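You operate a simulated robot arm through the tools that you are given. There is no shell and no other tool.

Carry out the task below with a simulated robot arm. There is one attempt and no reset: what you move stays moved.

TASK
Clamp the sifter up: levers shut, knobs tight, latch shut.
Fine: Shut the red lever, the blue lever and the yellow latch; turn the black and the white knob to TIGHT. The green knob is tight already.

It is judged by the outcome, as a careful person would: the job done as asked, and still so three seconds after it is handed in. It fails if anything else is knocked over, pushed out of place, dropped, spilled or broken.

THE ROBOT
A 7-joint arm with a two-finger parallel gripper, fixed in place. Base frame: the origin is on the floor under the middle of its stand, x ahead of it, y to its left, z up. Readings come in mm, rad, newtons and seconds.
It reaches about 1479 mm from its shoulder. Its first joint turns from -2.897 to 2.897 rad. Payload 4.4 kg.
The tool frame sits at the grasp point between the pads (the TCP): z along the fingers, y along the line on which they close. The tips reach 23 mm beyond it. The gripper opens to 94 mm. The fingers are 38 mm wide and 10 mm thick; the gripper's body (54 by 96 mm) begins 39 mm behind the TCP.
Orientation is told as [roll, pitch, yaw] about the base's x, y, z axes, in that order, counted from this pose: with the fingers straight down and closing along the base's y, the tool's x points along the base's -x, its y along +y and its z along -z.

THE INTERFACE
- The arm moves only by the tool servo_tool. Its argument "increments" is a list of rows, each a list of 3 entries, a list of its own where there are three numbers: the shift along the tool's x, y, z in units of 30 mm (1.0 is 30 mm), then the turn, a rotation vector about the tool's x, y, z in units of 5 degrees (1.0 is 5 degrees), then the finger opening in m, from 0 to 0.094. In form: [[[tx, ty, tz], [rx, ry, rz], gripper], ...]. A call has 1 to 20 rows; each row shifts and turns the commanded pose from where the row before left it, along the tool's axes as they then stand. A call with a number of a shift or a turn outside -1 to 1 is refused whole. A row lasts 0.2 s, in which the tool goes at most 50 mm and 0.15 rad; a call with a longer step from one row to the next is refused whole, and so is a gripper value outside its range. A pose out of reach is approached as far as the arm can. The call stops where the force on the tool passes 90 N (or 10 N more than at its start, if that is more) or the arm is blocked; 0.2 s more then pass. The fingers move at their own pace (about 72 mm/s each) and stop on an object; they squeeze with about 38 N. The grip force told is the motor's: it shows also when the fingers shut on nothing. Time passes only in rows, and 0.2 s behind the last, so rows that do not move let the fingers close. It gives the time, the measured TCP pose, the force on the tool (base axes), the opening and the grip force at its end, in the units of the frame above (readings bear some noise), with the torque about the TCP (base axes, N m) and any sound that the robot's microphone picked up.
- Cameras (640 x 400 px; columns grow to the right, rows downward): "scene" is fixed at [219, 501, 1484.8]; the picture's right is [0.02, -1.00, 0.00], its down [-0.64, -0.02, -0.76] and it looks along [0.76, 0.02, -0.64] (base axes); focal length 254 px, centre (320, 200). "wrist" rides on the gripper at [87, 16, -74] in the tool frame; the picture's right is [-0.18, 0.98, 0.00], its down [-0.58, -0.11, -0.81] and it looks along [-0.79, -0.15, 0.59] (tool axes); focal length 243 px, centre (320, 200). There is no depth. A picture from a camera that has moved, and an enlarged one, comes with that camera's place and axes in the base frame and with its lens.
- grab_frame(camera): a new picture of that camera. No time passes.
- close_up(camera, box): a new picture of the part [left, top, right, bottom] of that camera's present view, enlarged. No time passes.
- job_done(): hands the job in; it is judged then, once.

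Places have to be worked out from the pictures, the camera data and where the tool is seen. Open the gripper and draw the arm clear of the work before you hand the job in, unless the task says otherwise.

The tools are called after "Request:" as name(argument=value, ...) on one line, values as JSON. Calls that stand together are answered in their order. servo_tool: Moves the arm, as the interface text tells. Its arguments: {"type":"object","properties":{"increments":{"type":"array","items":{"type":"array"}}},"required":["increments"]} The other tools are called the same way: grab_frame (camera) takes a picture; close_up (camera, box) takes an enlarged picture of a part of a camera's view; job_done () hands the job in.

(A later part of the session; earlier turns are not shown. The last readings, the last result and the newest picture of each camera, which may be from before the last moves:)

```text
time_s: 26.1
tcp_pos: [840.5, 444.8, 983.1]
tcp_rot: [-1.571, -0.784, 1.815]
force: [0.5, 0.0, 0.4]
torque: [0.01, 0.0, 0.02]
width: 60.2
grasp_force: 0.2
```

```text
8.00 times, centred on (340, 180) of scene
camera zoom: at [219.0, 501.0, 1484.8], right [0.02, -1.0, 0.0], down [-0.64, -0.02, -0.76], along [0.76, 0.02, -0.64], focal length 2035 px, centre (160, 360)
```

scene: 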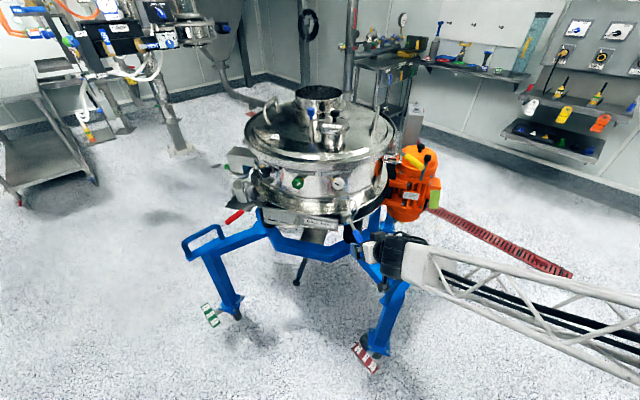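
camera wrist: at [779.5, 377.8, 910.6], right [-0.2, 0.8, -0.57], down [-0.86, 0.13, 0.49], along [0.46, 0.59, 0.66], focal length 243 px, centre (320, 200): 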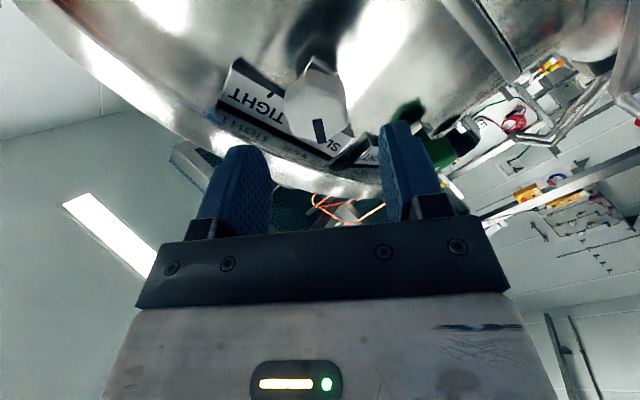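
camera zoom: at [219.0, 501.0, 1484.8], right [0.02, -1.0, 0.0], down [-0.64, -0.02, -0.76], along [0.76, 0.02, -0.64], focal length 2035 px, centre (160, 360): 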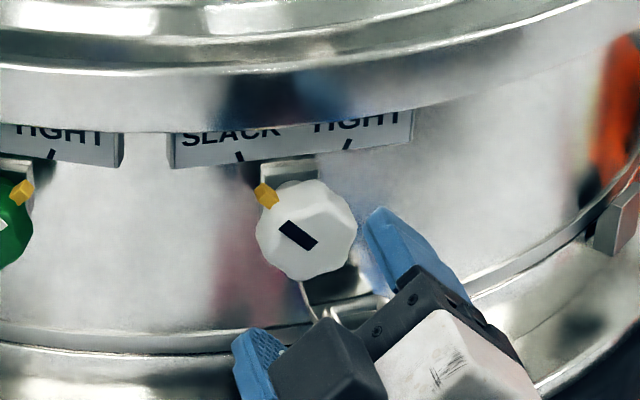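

The knob face sits where the tool axis predicts (≈(320,119) in the wrist picture). I advance 50 mm and close on the white knob.

Request:
servo_tool(increments=[[[0, 0, 0.55], [0, 0, 0], 0.06], [[0, 0, 0.55], [0, 0, 0], 0.06], [[0, 0, 0.55], [0, 0, 0], 0.06], [[0, 0, 0], [0, 0, 0], 0.06]])

Request:
close_up(camera="scene", box=[300, 155, 380, 205])

Request:
grab_frame(camera="wrist")

```text
time_s: 27.1
tcp_pos: [888.8, 456.6, 984.3]
tcp_rot: [-1.571, -0.786, 1.816]
force: [-0.5, -0.2, 0.7]
torque: [0.0, 0.0, -0.02]
width: 60.0
grasp_force: 0.0
```

```text
8.00 times, centred on (340, 180) of scene
camera zoom: at [219.0, 501.0, 1484.8], right [0.02, -1.0, 0.0], down [-0.64, -0.02, -0.76], along [0.76, 0.02, -0.64], focal length 2035 px, centre (160, 360)
```

zoom: 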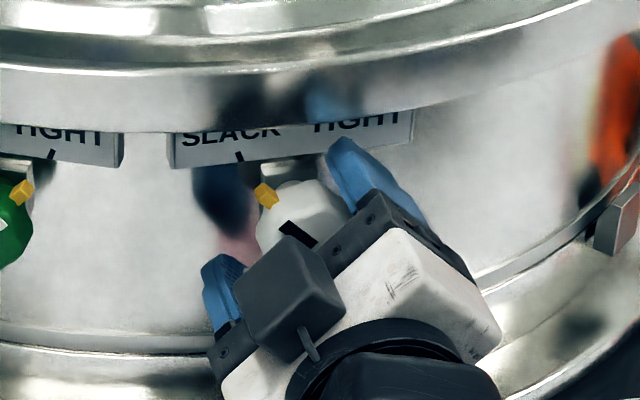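

```text
taken
camera wrist: at [828.2, 390.5, 910.3], right [-0.2, 0.8, -0.56], down [-0.86, 0.13, 0.49], along [0.46, 0.58, 0.67], focal length 243 px, centre (320, 200)
```

wrist: 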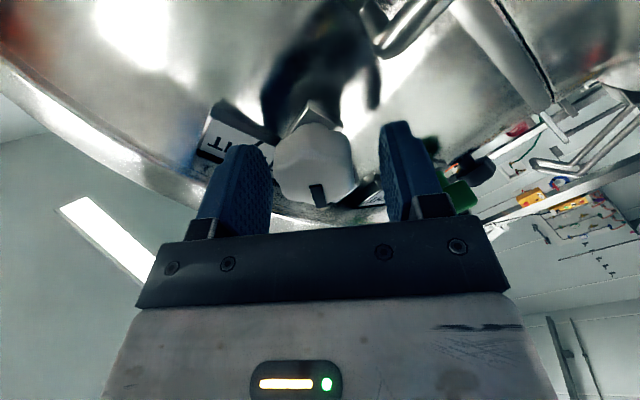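

The knob is between the fingers, slightly toward the −y finger. I shift ~3 mm and close.

Request:
servo_tool(increments=[[[0, -0.09, 0], [0, 0, 0], 0.05], [[0, 0, 0], [0, 0, 0], 0.04], [[0, 0, 0], [0, 0, 0], 0.03], [[0, 0, 0], [0, 0, 0], 0.03], [[0, 0, 0], [0, 0, 0], 0.03]])

Request:
grab_frame(camera="wrist")

```text
time_s: 28.3
tcp_pos: [889.1, 453.7, 984.0]
tcp_rot: [-1.571, -0.786, 1.816]
force: [2.8, 6.8, -0.2]
torque: [0.06, -0.25, -0.35]
width: 38.7
grasp_force: 38.0
```

```text
taken
camera wrist: at [828.4, 388.5, 911.7], right [-0.2, 0.8, -0.56], down [-0.86, 0.13, 0.49], along [0.46, 0.59, 0.67], focal length 243 px, centre (320, 200)
```

wrist: 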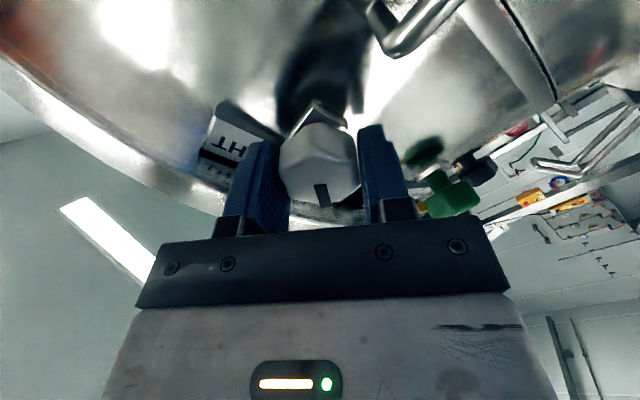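

Gripped the white knob cleanly at 38.7 mm with little side force. I turn clockwise 20° as a test.

Request:
servo_tool(increments=[[[0, 0, 0], [0, 0, 1], 0.03], [[0, 0, 0], [0, 0, 1], 0.03], [[0, 0, 0], [0, 0, 1], 0.03], [[0, 0, 0], [0, 0, 1], 0.03], [[0, 0, 0], [0, 0, 0], 0.03]])

Request:
close_up(camera="scene", box=[300, 155, 380, 205])

Request:
grab_frame(camera="wrist")

```text
time_s: 29.5
tcp_pos: [887.9, 454.6, 984.6]
tcp_rot: [-1.571, -1.137, 1.815]
force: [23.2, 21.7, 0.7]
torque: [0.03, -0.16, -0.5]
width: 39.1
grasp_force: 38.3
```

```text
8.00 times, centred on (340, 180) of scene
camera zoom: at [219.0, 501.0, 1484.8], right [0.02, -1.0, 0.0], down [-0.64, -0.02, -0.76], along [0.76, 0.02, -0.64], focal length 2035 px, centre (160, 360)
```

zoom: 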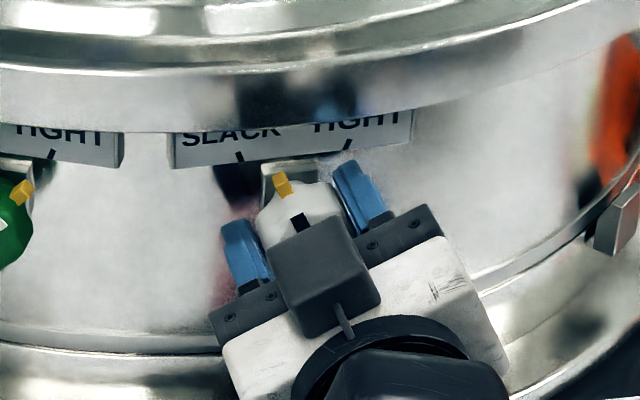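

```text
taken
camera wrist: at [821.4, 415.3, 899.2], right [-0.23, 0.94, -0.25], down [-0.82, -0.05, 0.57], along [0.53, 0.34, 0.78], focal length 243 px, centre (320, 200)
```

wrist: 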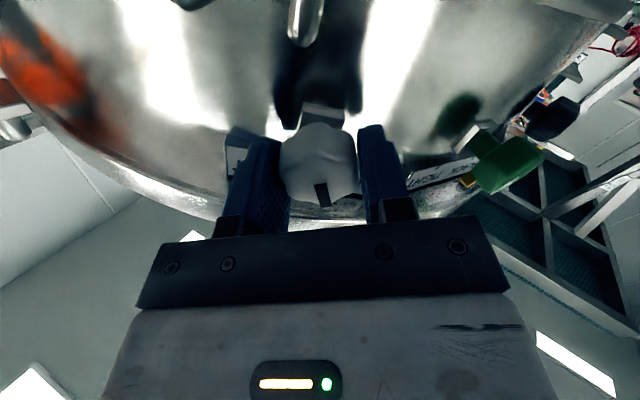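

The knob turns with the gripper (yellow mark moving toward TIGHT). I continue another 40° with a slight inward shift to relieve the axial pull.

Request:
servo_tool(increments=[[[0, 0.03, 0.05], [0, 0, 1], 0.03], [[0, 0, 0], [0, 0, 1], 0.03], [[0, 0, 0], [0, 0, 1], 0.03], [[0, 0, 0], [0, 0, 1], 0.03], [[0, 0, 0], [0, 0, 0], 0.03]])

Request:
servo_tool(increments=[[[0, 0, 0.02], [0, 0, 1], 0.03], [[0, 0, 0], [0, 0, 1], 0.03], [[0, 0, 0], [0, 0, 1], 0.03], [[0, 0, 0], [0, 0, 1], 0.03], [[0, 0, 0], [0, 0, 0], 0.03]])

Request:
close_up(camera="scene", box=[300, 155, 380, 205])

Request:
grab_frame(camera="wrist")

```text
time_s: 30.7
tcp_pos: [889.8, 454.4, 984.6]
tcp_rot: [-1.569, -1.485, 1.813]
force: [-9.1, -26.2, 0.7]
torque: [-0.06, 0.04, -0.8]
width: 38.6
grasp_force: 37.6
```

```text
time_s: 31.9
tcp_pos: [890.7, 454.3, 983.7]
tcp_rot: [1.562, -1.308, -1.316]
force: [30.8, -18.6, 0.2]
torque: [-0.08, 0.3, -0.47]
width: 38.8
grasp_force: 38.2
```

```text
8.00 times, centred on (340, 180) of scene
camera zoom: at [219.0, 501.0, 1484.8], right [0.02, -1.0, 0.0], down [-0.64, -0.02, -0.76], along [0.76, 0.02, -0.64], focal length 2035 px, centre (160, 360)
```

zoom: 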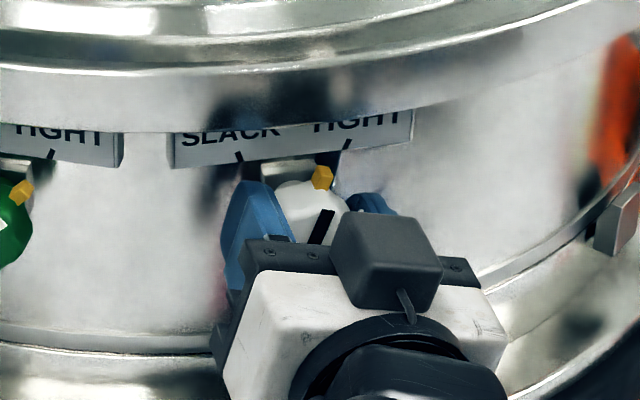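

```text
taken
camera wrist: at [809.1, 473.9, 903.9], right [-0.22, 0.88, 0.43], down [-0.72, -0.44, 0.54], along [0.66, -0.2, 0.73], focal length 243 px, centre (320, 200)
```

wrist: 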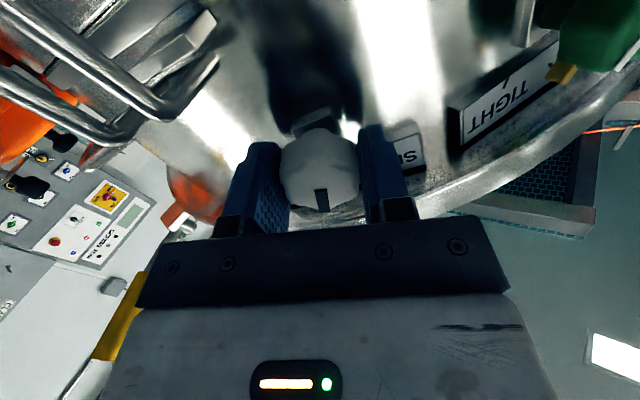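

The mark has gone about 60° and still has ~25–30° to the TIGHT tick. I continue in small steps while watching torque.

Request:
servo_tool(increments=[[[0, 0, 0.03], [0, 0, 1], 0.03], [[0, 0, 0], [0, 0, 1], 0.03], [[0, 0, 0], [0, 0, 1], 0.03], [[0, 0, 0], [0, 0, 0], 0.03]])

Request:
servo_tool(increments=[[[0, 0, 0], [0, 0, 1], 0.03], [[0, 0, 0], [0, 0, 1], 0.03], [[0, 0, 0], [0, 0, 0], 0.03]])

Request:
close_up(camera="scene", box=[300, 155, 380, 205])

Request:
grab_frame(camera="wrist")

```text
time_s: 32.7
tcp_pos: [896.7, 468.8, 993.1]
tcp_rot: [1.505, -1.132, -1.305]
force: [18.1, -75.1, -18.7]
torque: [-0.24, -0.73, 0.65]
width: 66.1
grasp_force: 39.2
out of reach, approached as far as the arm can: row 1, 2, 3
stopped in row 3: the force on the tool passed its limit at 150 N (the readings are from after the stop); the commanded pose is now the measured one
```

```text
time_s: 33.1
tcp_pos: [896.1, 468.5, 988.8]
tcp_rot: [1.478, -1.093, -1.298]
force: [19.6, -75.1, -19.8]
torque: [0.09, -1.0, 0.61]
width: 63.7
grasp_force: 38.1
out of reach, approached as far as the arm can: row 1
stopped in row 1: the force on the tool passed its limit at 126 N (the readings are from after the stop); the commanded pose is now the measured one
```

```text
8.00 times, centred on (340, 180) of scene
camera zoom: at [219.0, 501.0, 1484.8], right [0.02, -1.0, 0.0], down [-0.64, -0.02, -0.76], along [0.76, 0.02, -0.64], focal length 2035 px, centre (160, 360)
```

zoom: 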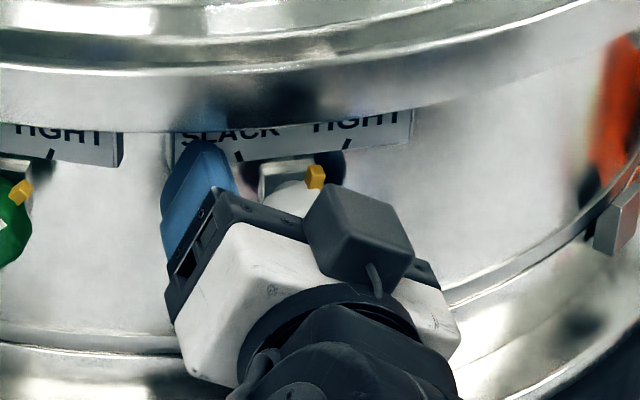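

```text
taken
camera wrist: at [810.6, 507.5, 921.8], right [-0.12, 0.78, 0.61], down [-0.7, -0.51, 0.5], along [0.7, -0.37, 0.61], focal length 243 px, centre (320, 200)
```

wrist: 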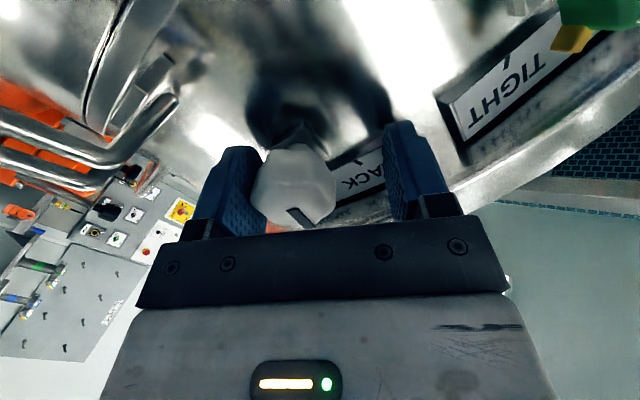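

The arm hit a joint limit while rolling past about +15°, and the grip slipped off; the knob is now pressing one finger. I stop turning, open the gripper and relieve the load.

Request:
servo_tool(increments=[[[0, 0, 0], [0, 0, 0], 0.075], [[0, 0, 0], [0, 0, 0], 0.075], [[0, 0, 0], [0, 0, 0], 0.075]])

Request:
grab_frame(camera="wrist")

```text
time_s: 33.9
tcp_pos: [893.9, 475.9, 994.7]
tcp_rot: [1.487, -1.092, -1.296]
force: [-5.1, -8.3, -13.6]
torque: [0.01, -0.36, 0.35]
width: 82.2
grasp_force: 8.3
```

```text
taken
camera wrist: at [808.0, 514.0, 926.9], right [-0.13, 0.78, 0.61], down [-0.7, -0.51, 0.5], along [0.7, -0.36, 0.61], focal length 243 px, centre (320, 200)
```

wrist: 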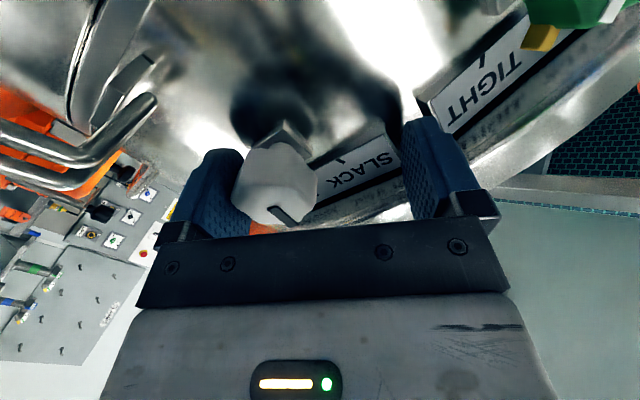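

The knob is still touching the left finger. I shift the tool −y by ~20 mm to centre on the knob, then back straight out.

Request:
servo_tool(increments=[[[0, -0.22, 0], [0, 0, 0], 0.08], [[0, -0.22, 0], [0, 0, 0], 0.08], [[0, -0.22, 0], [0, 0, 0], 0.08], [[0, 0, 0], [0, 0, 0], 0.08]])

Request:
grab_frame(camera="wrist")

```text
time_s: 35.0
tcp_pos: [896.9, 468.3, 993.6]
tcp_rot: [1.479, -1.099, -1.294]
force: [-44.4, 4.8, 9.5]
torque: [0.2, -1.86, 1.9]
width: 86.6
grasp_force: 7.9
out of reach, approached as far as the arm can: row 2, 3
stopped in row 4: the force on the tool passed its limit at 92 N (the readings are from after the stop); the commanded pose is now the measured one
```

```text
taken
camera wrist: at [809.8, 505.9, 926.1], right [-0.13, 0.78, 0.61], down [-0.7, -0.51, 0.5], along [0.7, -0.36, 0.61], focal length 243 px, centre (320, 200)
```

wrist: 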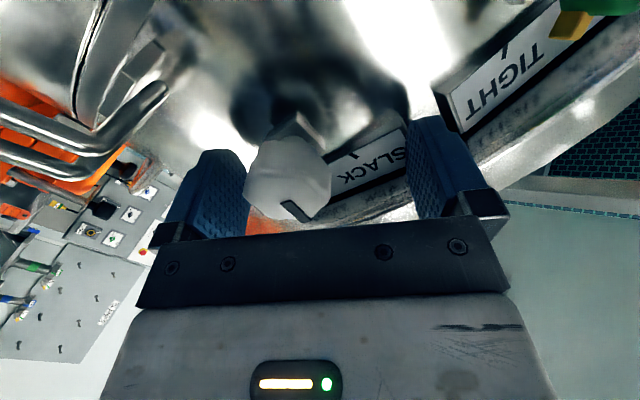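

The upper finger is against the label area, so I retreat straight outwards now.

Request:
servo_tool(increments=[[[0, 0, -0.3], [0, 0, 0], 0.086], [[0, 0, -0.5], [0, 0, 0], 0.086], [[0, 0, 0], [0, 0, 0], 0.086]])

Request:
grab_frame(camera="wrist")

```text
time_s: 35.8
tcp_pos: [872.4, 461.4, 994.1]
tcp_rot: [1.47, -1.1, -1.29]
force: [0.5, -0.6, 0.2]
torque: [-0.05, 0.0, -0.02]
width: 85.8
grasp_force: 0.1
```

```text
taken
camera wrist: at [786.7, 500.2, 925.9], right [-0.12, 0.78, 0.61], down [-0.7, -0.5, 0.51], along [0.7, -0.36, 0.61], focal length 243 px, centre (320, 200)
```

wrist: 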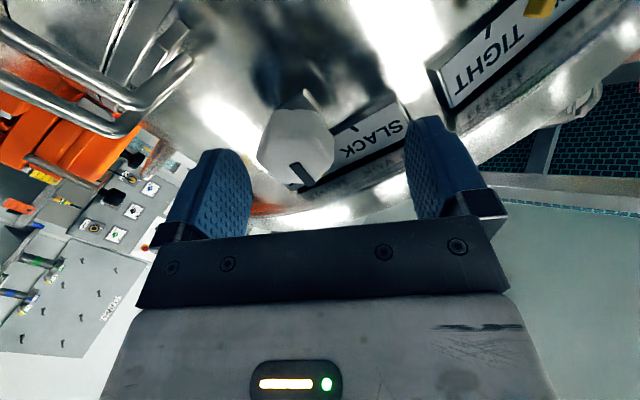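

Forces are zero again. I back out further and take close-ups to verify that nothing was damaged and where the white knob's mark stands.

Request:
servo_tool(increments=[[[0, 0, -0.9], [0, 0, 0], 0.086], [[0, 0, -0.9], [0, 0, 0], 0.08], [[0, 0, -0.9], [0, 0, 0], 0.08], [[0, 0, 0], [0, 0, 0], 0.08]])

Request:
grab_frame(camera="wrist")

Request:
close_up(camera="scene", box=[280, 155, 380, 215])

Request:
grab_frame(camera="scene")

```text
time_s: 36.8
tcp_pos: [792.6, 447.2, 996.4]
tcp_rot: [1.461, -1.103, -1.289]
force: [-0.2, 0.0, -0.5]
torque: [-0.01, -0.01, -0.01]
width: 79.8
grasp_force: 0.0
```

```text
taken
camera wrist: at [706.3, 486.3, 930.4], right [-0.12, 0.79, 0.6], down [-0.7, -0.5, 0.51], along [0.7, -0.36, 0.61], focal length 243 px, centre (320, 200)
```

wrist: 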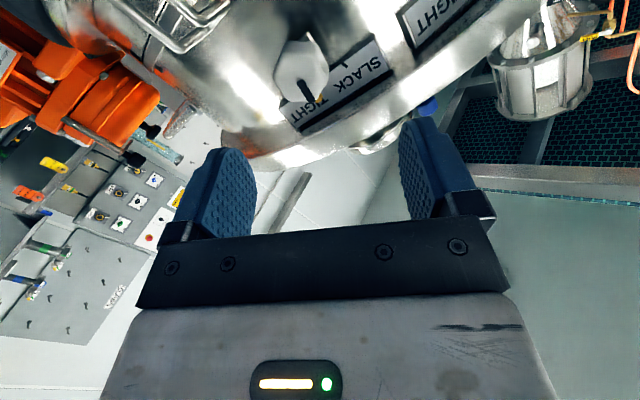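

```text
6.40 times, centred on (330, 185) of scene
camera zoom: at [219.0, 501.0, 1484.8], right [0.02, -1.0, 0.0], down [-0.64, -0.02, -0.76], along [0.76, 0.02, -0.64], focal length 1628 px, centre (256, 296)
```

zoom: 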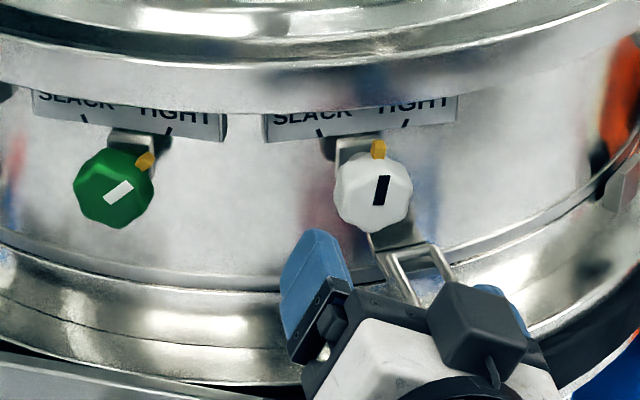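

```text
taken
```

scene: 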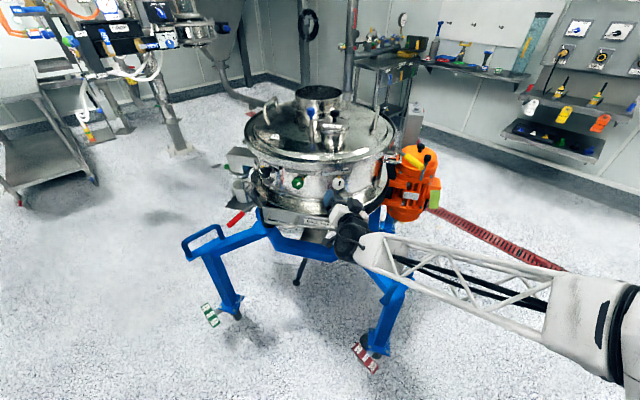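

Nothing looks damaged; the white mark is just past vertical, about 40° short of TIGHT. I re-square the tool axis and roll back to about −40° to regrip with room to turn.

Request:
servo_tool(increments=[[[0, 0, 0], [-0.878, -0.186, 0], 0.06], [[0, 0, 0], [0, 0, -1], 0.06], [[0, 0, 0], [0, 0, -1], 0.06], [[0, 0, 0], [0, 0, -1], 0.06], [[0, 0, 0], [0, 0, -1], 0.06], [[0, 0, 0], [0, 0, -1], 0.06], [[0, 0, 0], [0, 0, -1], 0.06], [[0, 0, 0], [0, 0, -1], 0.06], [[0, 0, 0], [0, 0, -1], 0.06], [[0, 0, 0], [0, 0, -1], 0.06], [[0, 0, 0], [0, 0, -1], 0.06], [[0, 0, 0], [0, 0, -1], 0.06], [[0, 0, 0], [0, 0, -1], 0.06], [[0, 0, 0], [0, 0, -1], 0.06], [[0, 0, 0], [0, 0, 0], 0.06]])

Request:
grab_frame(camera="wrist")

```text
time_s: 40.0
tcp_pos: [794.7, 446.3, 996.3]
tcp_rot: [-1.49, -0.898, 1.692]
force: [0.7, -0.7, -0.3]
torque: [0.02, -0.02, 0.0]
width: 59.9
grasp_force: 0.0
out of reach, approached as far as the arm can: row 1
```

```text
taken
camera wrist: at [725.4, 392.1, 921.5], right [-0.19, 0.87, -0.47], down [-0.82, 0.13, 0.56], along [0.55, 0.48, 0.68], focal length 243 px, centre (320, 200)
```

wrist: 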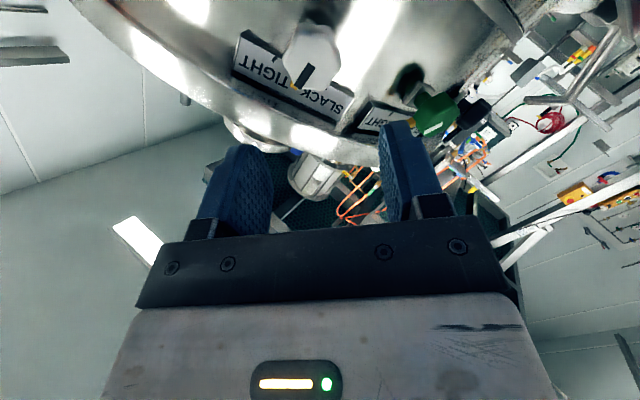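

The axis correction was not reached earlier, so I apply it now at this roll and then move to ~60 mm in front of the knob.

Request:
servo_tool(increments=[[[0, 0, 0], [-0.184, -0.877, 0], 0.06], [[0.305, -0.069, 0.577], [0, 0, 0], 0.06], [[0.305, -0.069, 0.577], [0, 0, 0], 0.06], [[0, 0, 0], [0, 0, 0], 0.06]])

Request:
grab_frame(camera="wrist")

Request:
close_up(camera="wrist", box=[230, 30, 410, 160])

```text
time_s: 41.0
tcp_pos: [832.8, 439.9, 984.4]
tcp_rot: [-1.573, -0.902, 1.818]
force: [-0.3, 0.5, 0.5]
torque: [0.03, 0.0, 0.0]
width: 59.9
grasp_force: 0.0
```

```text
taken
camera wrist: at [769.8, 382.7, 906.4], right [-0.21, 0.86, -0.46], down [-0.85, 0.07, 0.52], along [0.48, 0.51, 0.71], focal length 243 px, centre (320, 200)
```

wrist: 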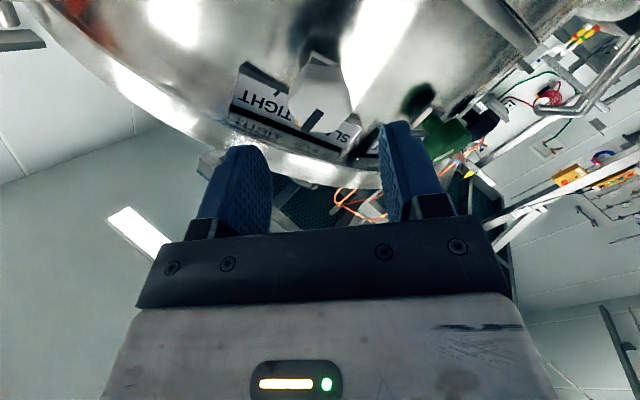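

```text
3.08 times, centred on (320, 95) of wrist
camera zoom: at [769.8, 382.7, 906.4], right [-0.21, 0.86, -0.46], down [-0.85, 0.07, 0.52], along [0.48, 0.51, 0.71], focal length 746 px, centre (320, 523)
```

zoom: 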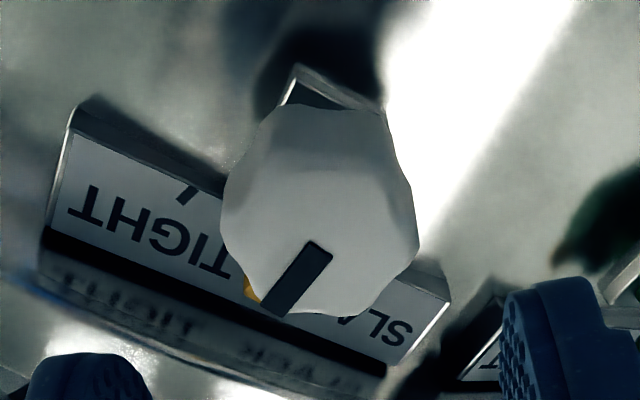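

The knob face is on the tool axis. I advance 58 mm and close.

Request:
servo_tool(increments=[[[0, 0, 0.65], [0, 0, 0], 0.06], [[0, 0, 0.65], [0, 0, 0], 0.06], [[0, 0, 0.63], [0, 0, 0], 0.06], [[0, 0, 0], [0, 0, 0], 0.05], [[0, 0, 0], [0, 0, 0], 0.04], [[0, 0, 0], [0, 0, 0], 0.03], [[0, 0, 0], [0, 0, 0], 0.03]])

Request:
grab_frame(camera="wrist")

```text
time_s: 42.6
tcp_pos: [887.6, 455.0, 984.8]
tcp_rot: [-1.573, -0.903, 1.818]
force: [10.2, 11.8, 0.3]
torque: [0.03, -0.29, -0.45]
width: 38.2
grasp_force: 38.4
```

```text
taken
camera wrist: at [825.2, 397.0, 906.6], right [-0.21, 0.86, -0.46], down [-0.85, 0.07, 0.52], along [0.48, 0.51, 0.71], focal length 243 px, centre (320, 200)
```

wrist: 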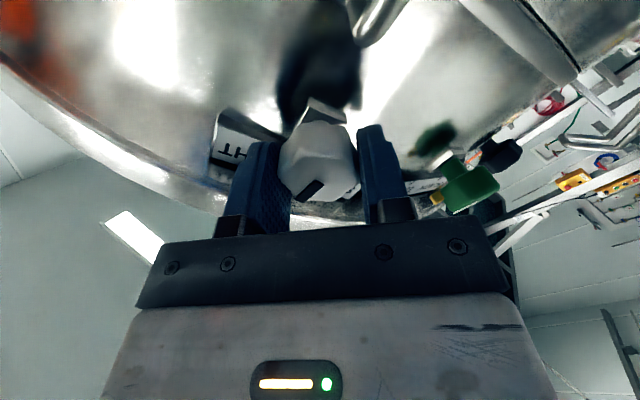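

Gripped again at 38.2 mm with low side force. I turn clockwise 20° and check before going on.

Request:
servo_tool(increments=[[[0, 0, 0.03], [0, 0, 1], 0.03], [[0, 0, 0], [0, 0, 1], 0.03], [[0, 0, 0], [0, 0, 1], 0.03], [[0, 0, 0], [0, 0, 1], 0.03], [[0, 0, 0], [0, 0, 0], 0.03]])

Request:
close_up(camera="scene", box=[280, 155, 380, 215])

```text
time_s: 43.8
tcp_pos: [888.7, 455.2, 984.9]
tcp_rot: [-1.574, -1.253, 1.818]
force: [-7.5, -12.1, -0.7]
torque: [0.05, -0.17, -0.59]
width: 38.2
grasp_force: 38.1
```

```text
6.40 times, centred on (330, 185) of scene
camera zoom: at [219.0, 501.0, 1484.8], right [0.02, -1.0, 0.0], down [-0.64, -0.02, -0.76], along [0.76, 0.02, -0.64], focal length 1628 px, centre (256, 296)
```

zoom: 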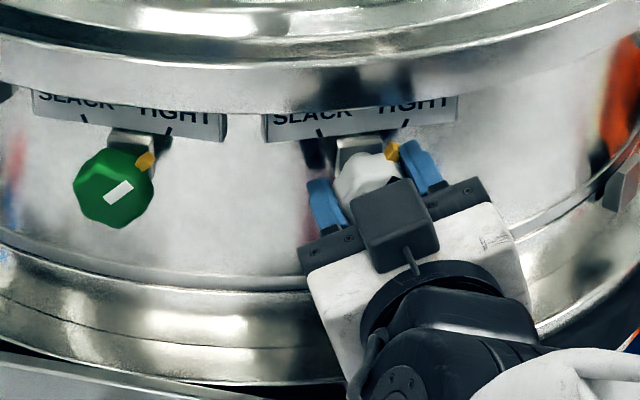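

The mark is nearly at the TIGHT tick; about 15–20° more. I continue by 15° and read the torque.

Request:
servo_tool(increments=[[[0, 0, 0], [0, 0, 1], 0.03], [[0, 0, 0], [0, 0, 1], 0.03], [[0, 0, 0], [0, 0, 1], 0.03], [[0, 0, 0], [0, 0, 0], 0.03]])

Request:
close_up(camera="scene", box=[280, 155, 380, 215])

Request:
grab_frame(camera="wrist")

```text
time_s: 44.8
tcp_pos: [888.9, 455.1, 985.0]
tcp_rot: [-1.6, -1.516, 1.842]
force: [-5.7, -35.1, 6.0]
torque: [-0.36, -0.37, -0.88]
width: 38.1
grasp_force: 38.6
```

```text
6.40 times, centred on (330, 185) of scene
camera zoom: at [219.0, 501.0, 1484.8], right [0.02, -1.0, 0.0], down [-0.64, -0.02, -0.76], along [0.76, 0.02, -0.64], focal length 1628 px, centre (256, 296)
```

zoom: 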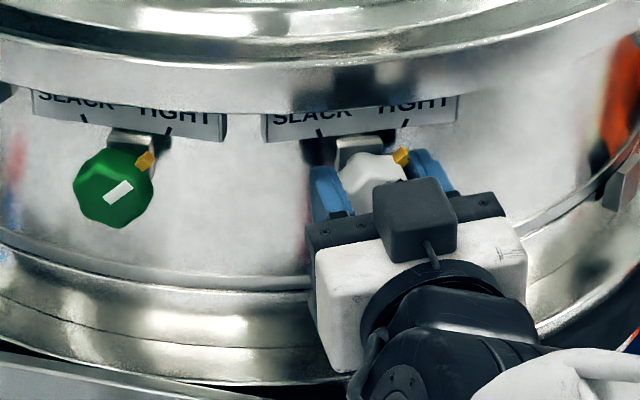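

```text
taken
camera wrist: at [813.7, 447.5, 897.4], right [-0.24, 0.96, 0.13], down [-0.76, -0.27, 0.59], along [0.6, 0.04, 0.8], focal length 243 px, centre (320, 200)
```

wrist: 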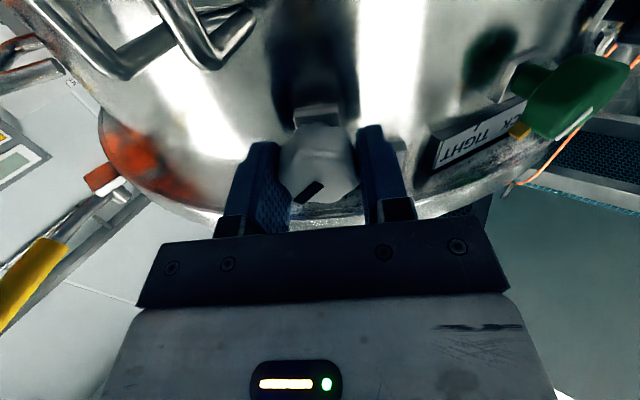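

Torque about the knob axis has appeared (−0.44 N·m), so the stop seems near. I add 5° more.

Request:
servo_tool(increments=[[[0, 0, 0], [0, 0, 0.6], 0.03], [[0, 0, 0], [0, 0, 0.4], 0.03], [[0, 0, 0], [0, 0, 0], 0.03]])

Request:
close_up(camera="scene", box=[320, 160, 370, 200])

```text
time_s: 45.6
tcp_pos: [887.8, 454.0, 986.0]
tcp_rot: [1.638, -1.539, -1.393]
force: [3.5, -39.7, 11.6]
torque: [-0.63, -0.45, -0.92]
width: 38.4
grasp_force: 38.5
```

```text
10.00 times, centred on (345, 180) of scene
camera zoom: at [219.0, 501.0, 1484.8], right [0.02, -1.0, 0.0], down [-0.64, -0.02, -0.76], along [0.76, 0.02, -0.64], focal length 2544 px, centre (70, 400)
```

zoom: 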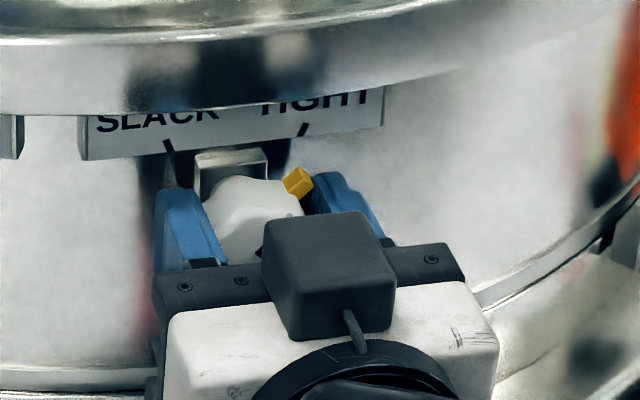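

The gripper turned 5° but the mark barely moved; torque is rising. I try a few more degrees to make sure it is on its stop.

Request:
servo_tool(increments=[[[0, 0, 0], [0, 0, 0.6], 0.03], [[0, 0, 0], [0, 0, 0.6], 0.03], [[0, 0, 0], [0, 0, 0], 0.03]])

Request:
close_up(camera="scene", box=[320, 160, 370, 200])

Request:
close_up(camera="wrist", box=[220, 90, 420, 230])

```text
time_s: 46.4
tcp_pos: [889.7, 454.9, 985.3]
tcp_rot: [1.581, -1.435, -1.335]
force: [21.1, -31.4, 9.5]
torque: [-0.46, -0.27, -0.82]
width: 38.8
grasp_force: 38.0
```

```text
10.00 times, centred on (345, 180) of scene
camera zoom: at [219.0, 501.0, 1484.8], right [0.02, -1.0, 0.0], down [-0.64, -0.02, -0.76], along [0.76, 0.02, -0.64], focal length 2544 px, centre (70, 400)
```

zoom: 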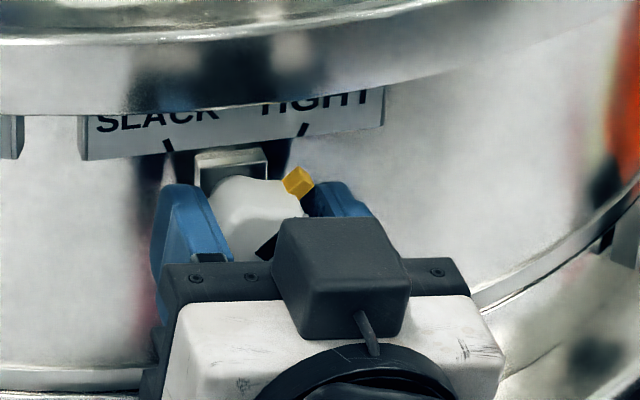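

```text
2.86 times, centred on (320, 160) of wrist
camera zoom: at [810.0, 463.3, 900.9], right [-0.23, 0.92, 0.32], down [-0.74, -0.38, 0.56], along [0.63, -0.1, 0.77], focal length 693 px, centre (320, 314)
```

zoom: 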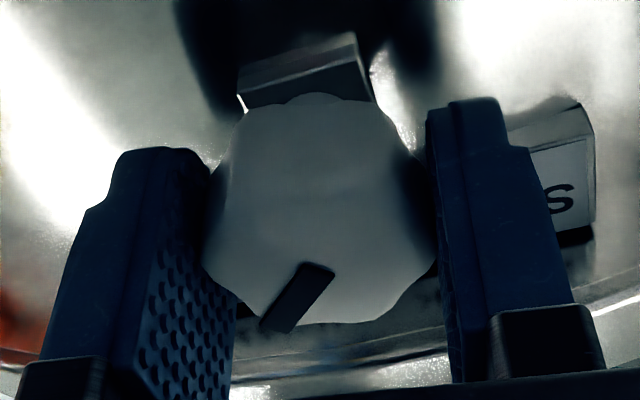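

The gripper is now slipping on a knob that won't turn further, so it's on its TIGHT stop. I release, back out and check the mark.

Request:
servo_tool(increments=[[[0, 0, 0], [0, 0, 0], 0.06], [[0, 0, 0], [0, 0, 0], 0.06], [[0, 0, -0.9], [0, 0, 0], 0.06], [[0, 0, -0.9], [0, 0, 0], 0.06], [[0, 0, -0.9], [0, 0, 0], 0.06], [[0, 0, -0.9], [0, 0, 0], 0.06], [[0, 0, 0], [0, 0, 0], 0.06]])

Request:
close_up(camera="scene", box=[280, 155, 380, 215])

Request:
grab_frame(camera="wrist")

```text
time_s: 48.0
tcp_pos: [785.7, 428.6, 984.2]
tcp_rot: [1.58, -1.436, -1.334]
force: [-0.5, -0.3, -0.3]
torque: [0.0, 0.01, 0.0]
width: 59.8
grasp_force: 0.0
```

```text
6.40 times, centred on (330, 185) of scene
camera zoom: at [219.0, 501.0, 1484.8], right [0.02, -1.0, 0.0], down [-0.64, -0.02, -0.76], along [0.76, 0.02, -0.64], focal length 1628 px, centre (256, 296)
```

zoom: 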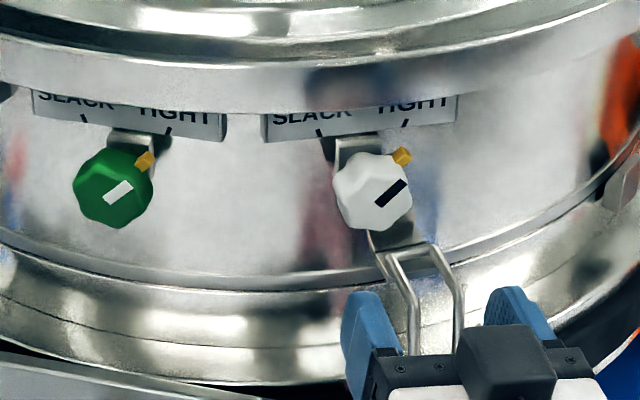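

```text
taken
camera wrist: at [706.2, 437.5, 900.4], right [-0.23, 0.92, 0.31], down [-0.74, -0.38, 0.56], along [0.63, -0.1, 0.77], focal length 243 px, centre (320, 200)
```

wrist: 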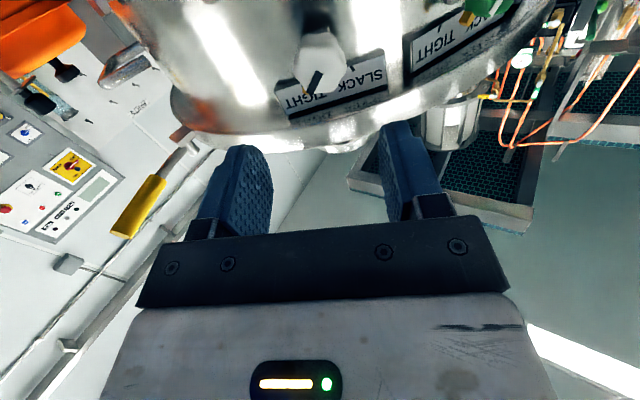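

The white knob now matches green: TIGHT. Next the red lever: I back off, undo the roll and re-pitch to −50°.

Request:
servo_tool(increments=[[[0, 0, -1], [0, 0, 0], 0.08], [[0, 0, -1], [0, 0, 0], 0.09], [[0, 0, 0], [0, 0, -0.8], 0.094], [[0, 0, 0], [0, 0, -0.8], 0.094], [[0, 0, 0], [0, 1, 0], 0.094], [[0, 0, 0], [0, 1, 0], 0.094], [[0, 0, 0], [0, 1, 0], 0.094], [[0, 0, 0], [0, 1, 0], 0.094], [[0, 0, 0], [0, 1, 0], 0.094], [[0, 0, 0], [0, 1, 0], 0.094], [[0, 0, 0], [0, 1, 0], 0.094], [[0, 0, 0], [0, 1, 0], 0.094], [[0, 0, 0], [0, 0, 0], 0.094]])

```text
time_s: 50.8
tcp_pos: [726.2, 414.6, 984.0]
tcp_rot: [-0.009, -0.871, 0.253]
force: [-0.7, -0.1, 0.6]
torque: [0.02, 0.02, -0.05]
width: 93.7
grasp_force: 0.0
```

The pose is clean (pitch −50°, yaw 14.5°). Now I yaw −65° about the vertical toward the red lever's direction.

Request:
servo_tool(increments=[[[0, 0, 0], [0.766, 0, 0.643], 0.094], [[0, 0, 0], [0.766, 0, 0.643], 0.094], [[0, 0, 0], [0.766, 0, 0.643], 0.094], [[0, 0, 0], [0.766, 0, 0.643], 0.094], [[0, 0, 0], [0.766, 0, 0.643], 0.094], [[0, 0, 0], [0.766, 0, 0.643], 0.094], [[0, 0, 0], [0.766, 0, 0.643], 0.094], [[0, 0, 0], [0.766, 0, 0.643], 0.094], [[0, 0, 0], [0.766, 0, 0.643], 0.094], [[0, 0, 0], [0.766, 0, 0.643], 0.094], [[0, 0, 0], [0.766, 0, 0.643], 0.094], [[0, 0, 0], [0.766, 0, 0.643], 0.094], [[0, 0, 0], [0.766, 0, 0.643], 0.094], [[0, 0, 0], [0, 0, 0], 0.094]])

Request:
grab_frame(camera="scene")

```text
time_s: 53.8
tcp_pos: [725.3, 414.7, 984.5]
tcp_rot: [-0.002, -0.877, -0.888]
force: [0.1, -0.5, 0.1]
torque: [0.04, 0.02, 0.01]
width: 94.1
grasp_force: 0.1
```

```text
taken
```

scene: 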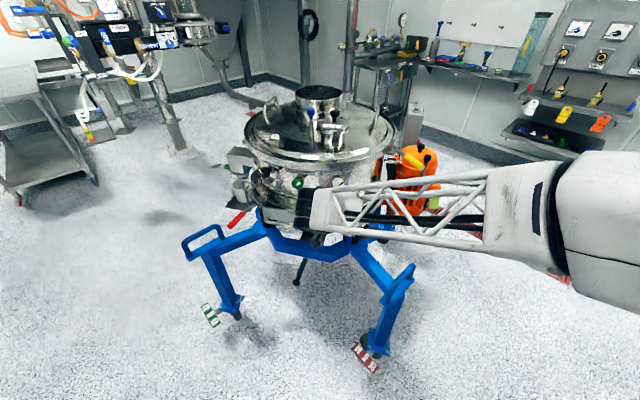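

Orientation reached. I now translate around the front to a waypoint beyond the red handle at about (809, 927, 900).

Request:
servo_tool(increments=[[[0.735, 0.993, -0.539], [0, 0, 0], 0.094], [[0.735, 0.993, -0.539], [0, 0, 0], 0.094], [[0.735, 0.993, -0.539], [0, 0, 0], 0.094], [[0.735, 0.993, -0.539], [0, 0, 0], 0.094], [[0.735, 0.993, -0.539], [0, 0, 0], 0.094], [[0.735, 0.993, -0.539], [0, 0, 0], 0.094], [[0.735, 0.993, -0.539], [0, 0, 0], 0.094], [[0.735, 0.993, -0.539], [0, 0, 0], 0.094], [[0.735, 0.993, -0.539], [0, 0, 0], 0.094], [[0.735, 0.993, -0.539], [0, 0, 0], 0.094], [[0.735, 0.993, -0.539], [0, 0, 0], 0.094], [[0.735, 0.993, -0.539], [0, 0, 0], 0.094], [[0.735, 0.993, -0.539], [0, 0, 0], 0.094], [[0, 0, 0], [0, 0, 0], 0.094]])

Request:
grab_frame(camera="scene")

Request:
grab_frame(camera="wrist")

```text
time_s: 56.8
tcp_pos: [807.8, 927.6, 896.4]
tcp_rot: [-0.003, -0.878, -0.886]
force: [0.3, -0.1, -0.9]
torque: [-0.06, -0.06, -0.02]
width: 94.2
grasp_force: 0.0
```

```text
taken
```

scene: 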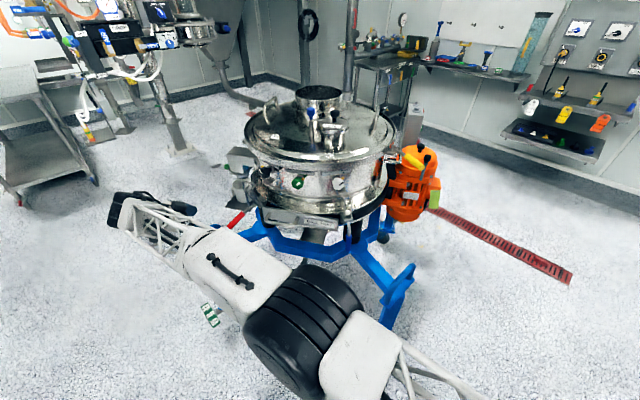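

```text
taken
camera wrist: at [750.4, 1024.8, 877.4], right [0.84, 0.53, 0.14], down [-0.24, 0.13, 0.96], along [0.49, -0.84, 0.23], focal length 243 px, centre (320, 200)
```

wrist: 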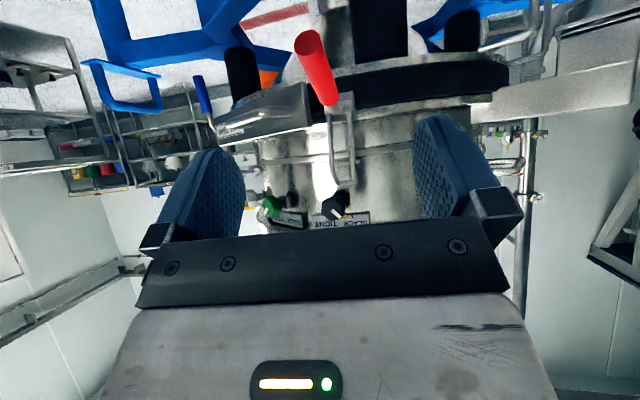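

Request:
close_up(camera="wrist", box=[240, 0, 640, 230])

Request:
close_up(camera="scene", box=[200, 140, 320, 250])

```text
1.60 times, centred on (440, 115) of wrist
camera zoom: at [750.4, 1024.8, 877.4], right [0.84, 0.53, 0.14], down [-0.24, 0.13, 0.96], along [0.49, -0.84, 0.23], focal length 388 px, centre (128, 336)
```

zoom: 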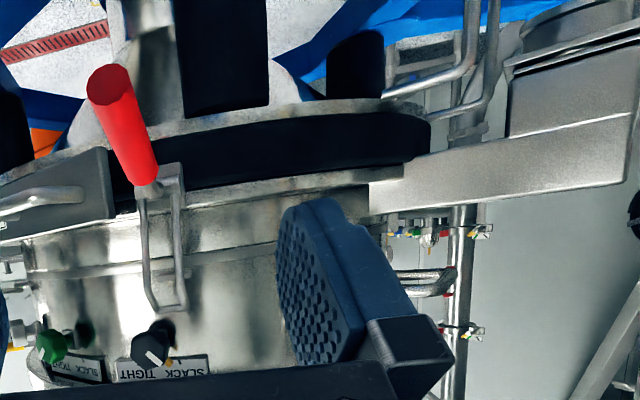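

```text
3.64 times, centred on (260, 195) of scene
camera zoom: at [219.0, 501.0, 1484.8], right [0.02, -1.0, 0.0], down [-0.64, -0.02, -0.76], along [0.76, 0.02, -0.64], focal length 925 px, centre (538, 218)
```

zoom: 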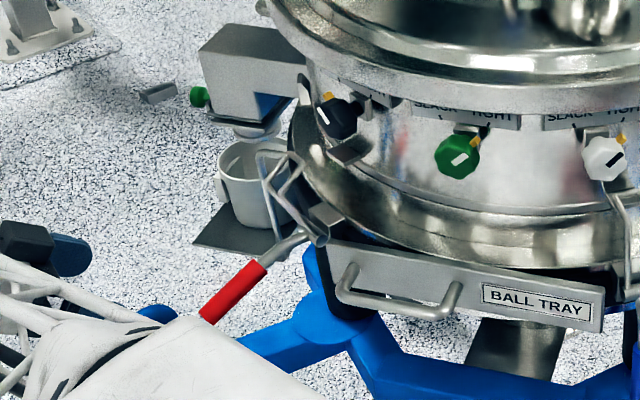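

No obstacles near the red handle; bucket and chute are far behind. Handle grip centre is near (882,832,831); I go to 70 mm from it and re-check.

Request:
servo_tool(increments=[[[-0.3, -0.033, 0.72], [0, 0, 0], 0.094], [[-0.3, -0.033, 0.72], [0, 0, 0], 0.094], [[-0.3, -0.033, 0.72], [0, 0, 0], 0.094], [[0, 0, 0], [0, 0, 0], 0.094]])

Request:
grab_frame(camera="wrist")

Request:
close_up(camera="scene", box=[200, 170, 300, 240])

```text
time_s: 57.8
tcp_pos: [846.6, 872.2, 876.4]
tcp_rot: [-0.001, -0.878, -0.888]
force: [0.1, -0.1, 0.0]
torque: [0.03, 0.0, -0.05]
width: 94.0
grasp_force: 0.1
```

```text
taken
camera wrist: at [789.3, 970.2, 857.2], right [0.84, 0.53, 0.14], down [-0.24, 0.13, 0.96], along [0.49, -0.84, 0.23], focal length 243 px, centre (320, 200)
```

wrist: 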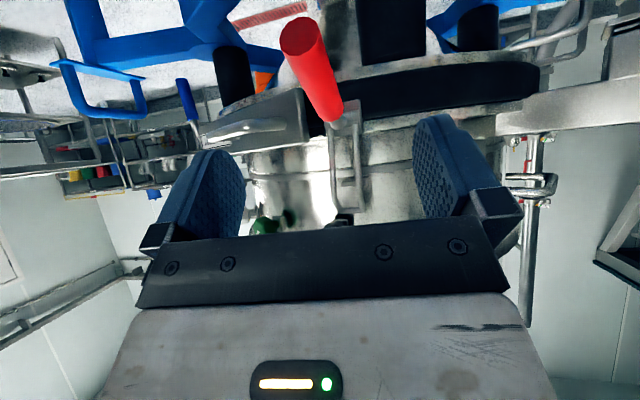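

```text
5.71 times, centred on (250, 205) of scene
camera zoom: at [219.0, 501.0, 1484.8], right [0.02, -1.0, 0.0], down [-0.64, -0.02, -0.76], along [0.76, 0.02, -0.64], focal length 1454 px, centre (720, 171)
```

zoom: 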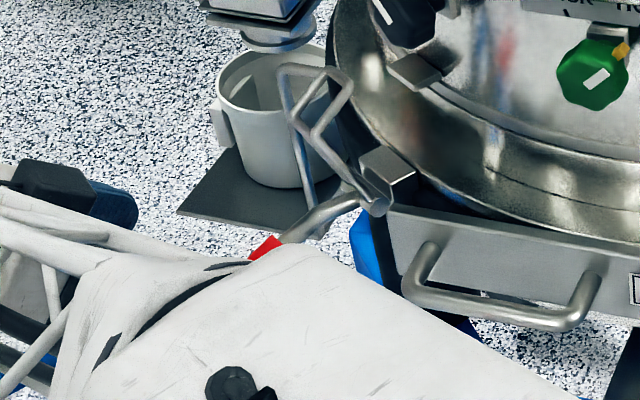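

The handle lies centred between the fingers. I advance ~75 mm and close on the red grip.

Request:
servo_tool(increments=[[[0, 0, 0.83], [0, 0, 0], 0.094], [[0, 0, 0.83], [0, 0, 0], 0.094], [[0, 0.06, 0.83], [0, 0, 0], 0.094], [[0, 0, 0], [0, 0, 0], 0.06], [[0, 0, 0], [0, 0, 0], 0.04], [[0, 0, 0], [0, 0, 0], 0.02], [[0, 0, 0], [0, 0, 0], 0.01]])

Request:
grab_frame(camera="wrist")

```text
time_s: 59.4
tcp_pos: [884.5, 828.9, 828.2]
tcp_rot: [-0.007, -0.878, -0.886]
force: [-18.4, -23.2, 3.7]
torque: [-0.87, 0.22, 1.62]
width: 25.5
grasp_force: 44.7
```

```text
taken
camera wrist: at [825.9, 926.5, 808.8], right [0.84, 0.53, 0.14], down [-0.24, 0.13, 0.96], along [0.49, -0.84, 0.23], focal length 243 px, centre (320, 200)
```

wrist: 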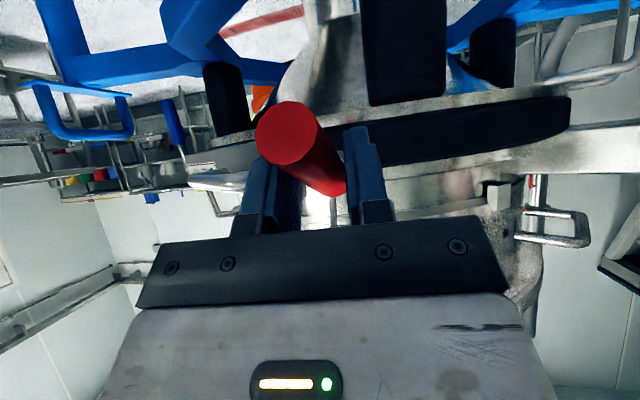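

The grip is skewed a few degrees in yaw. I yaw +6° and shift 2 mm to relieve before moving the lever.

Request:
servo_tool(increments=[[[0, -0.06, 0], [-0.46, 0, -0.385], 0.01], [[0, 0, 0], [-0.46, 0, -0.385], 0.01], [[0, 0, 0], [0, 0, 0], 0.01]])

```text
time_s: 60.2
tcp_pos: [883.5, 828.4, 828.2]
tcp_rot: [-0.001, -0.877, -0.782]
force: [3.0, 3.4, -12.3]
torque: [1.0, 0.37, -0.52]
width: 22.2
grasp_force: 45.0
```

Forces are low now (width 22.2 mm, well seated). I swing the red lever down along its arc to about 30°.

Request:
servo_tool(increments=[[[0.18, 0, 0.24], [0, 0, 0], 0.01], [[0.17, 0, 0.27], [0, 0, 0], 0.01], [[0.15, 0, 0.29], [0, 0, 0], 0.01], [[0.14, 0, 0.29], [0, 0, 0], 0.01], [[0, 0, 0], [0, 0, 0], 0.01]])

Request:
close_up(camera="scene", box=[200, 170, 300, 240])

Request:
grab_frame(camera="wrist")

```text
time_s: 61.4
tcp_pos: [894.0, 817.7, 794.2]
tcp_rot: [-0.001, -0.876, -0.784]
force: [-4.4, -7.8, 18.1]
torque: [-0.97, -1.09, -0.12]
width: 21.8
grasp_force: 44.4
```

```text
5.71 times, centred on (250, 205) of scene
camera zoom: at [219.0, 501.0, 1484.8], right [0.02, -1.0, 0.0], down [-0.64, -0.02, -0.76], along [0.76, 0.02, -0.64], focal length 1454 px, centre (720, 171)
```

zoom: 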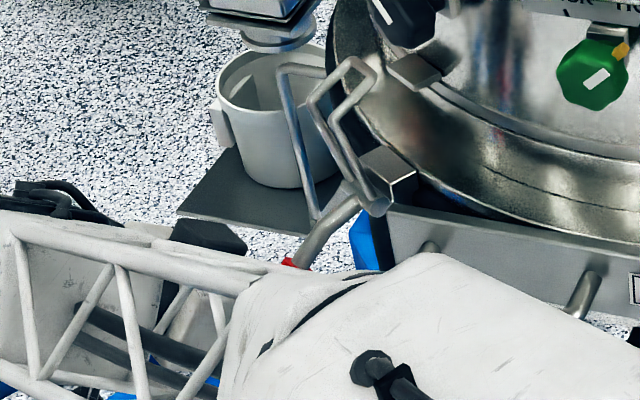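

```text
taken
camera wrist: at [825.6, 909.1, 775.1], right [0.78, 0.61, 0.14], down [-0.25, 0.1, 0.96], along [0.58, -0.78, 0.23], focal length 243 px, centre (320, 200)
```

wrist: 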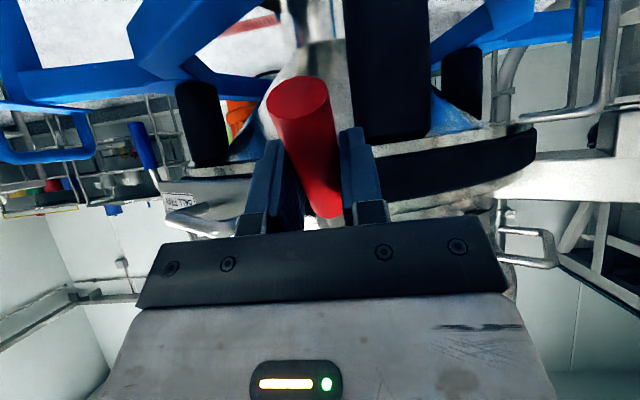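

Same behaviour as blue: bail moving to the keeper. I continue the arc to about 55°.

Request:
servo_tool(increments=[[[0.1, 0, 0.35], [0, 0, 0], 0.01], [[0.065, 0, 0.355], [0, 0, 0], 0.01], [[0.03, 0, 0.36], [0, 0, 0], 0.01], [[-0.01, 0, 0.363], [0, 0, 0], 0.01], [[0, 0, 0], [0, 0, 0], 0.01]])

Request:
close_up(camera="scene", box=[200, 170, 300, 240])

```text
time_s: 62.6
tcp_pos: [914.0, 798.4, 758.5]
tcp_rot: [-0.006, -0.879, -0.78]
force: [-13.7, 5.3, -8.0]
torque: [-0.01, -0.91, -0.3]
width: 21.9
grasp_force: 44.6
```

```text
5.71 times, centred on (250, 205) of scene
camera zoom: at [219.0, 501.0, 1484.8], right [0.02, -1.0, 0.0], down [-0.64, -0.02, -0.76], along [0.76, 0.02, -0.64], focal length 1454 px, centre (720, 171)
```

zoom: 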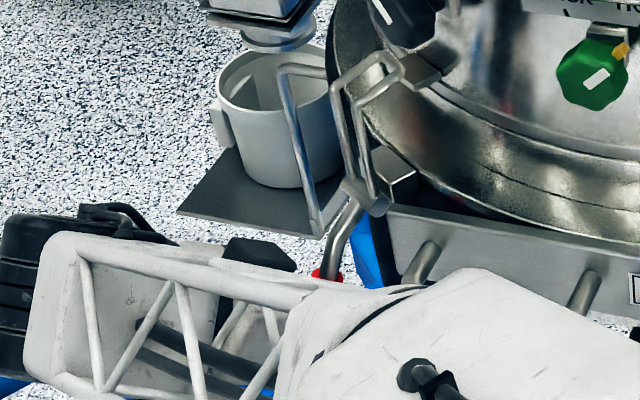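

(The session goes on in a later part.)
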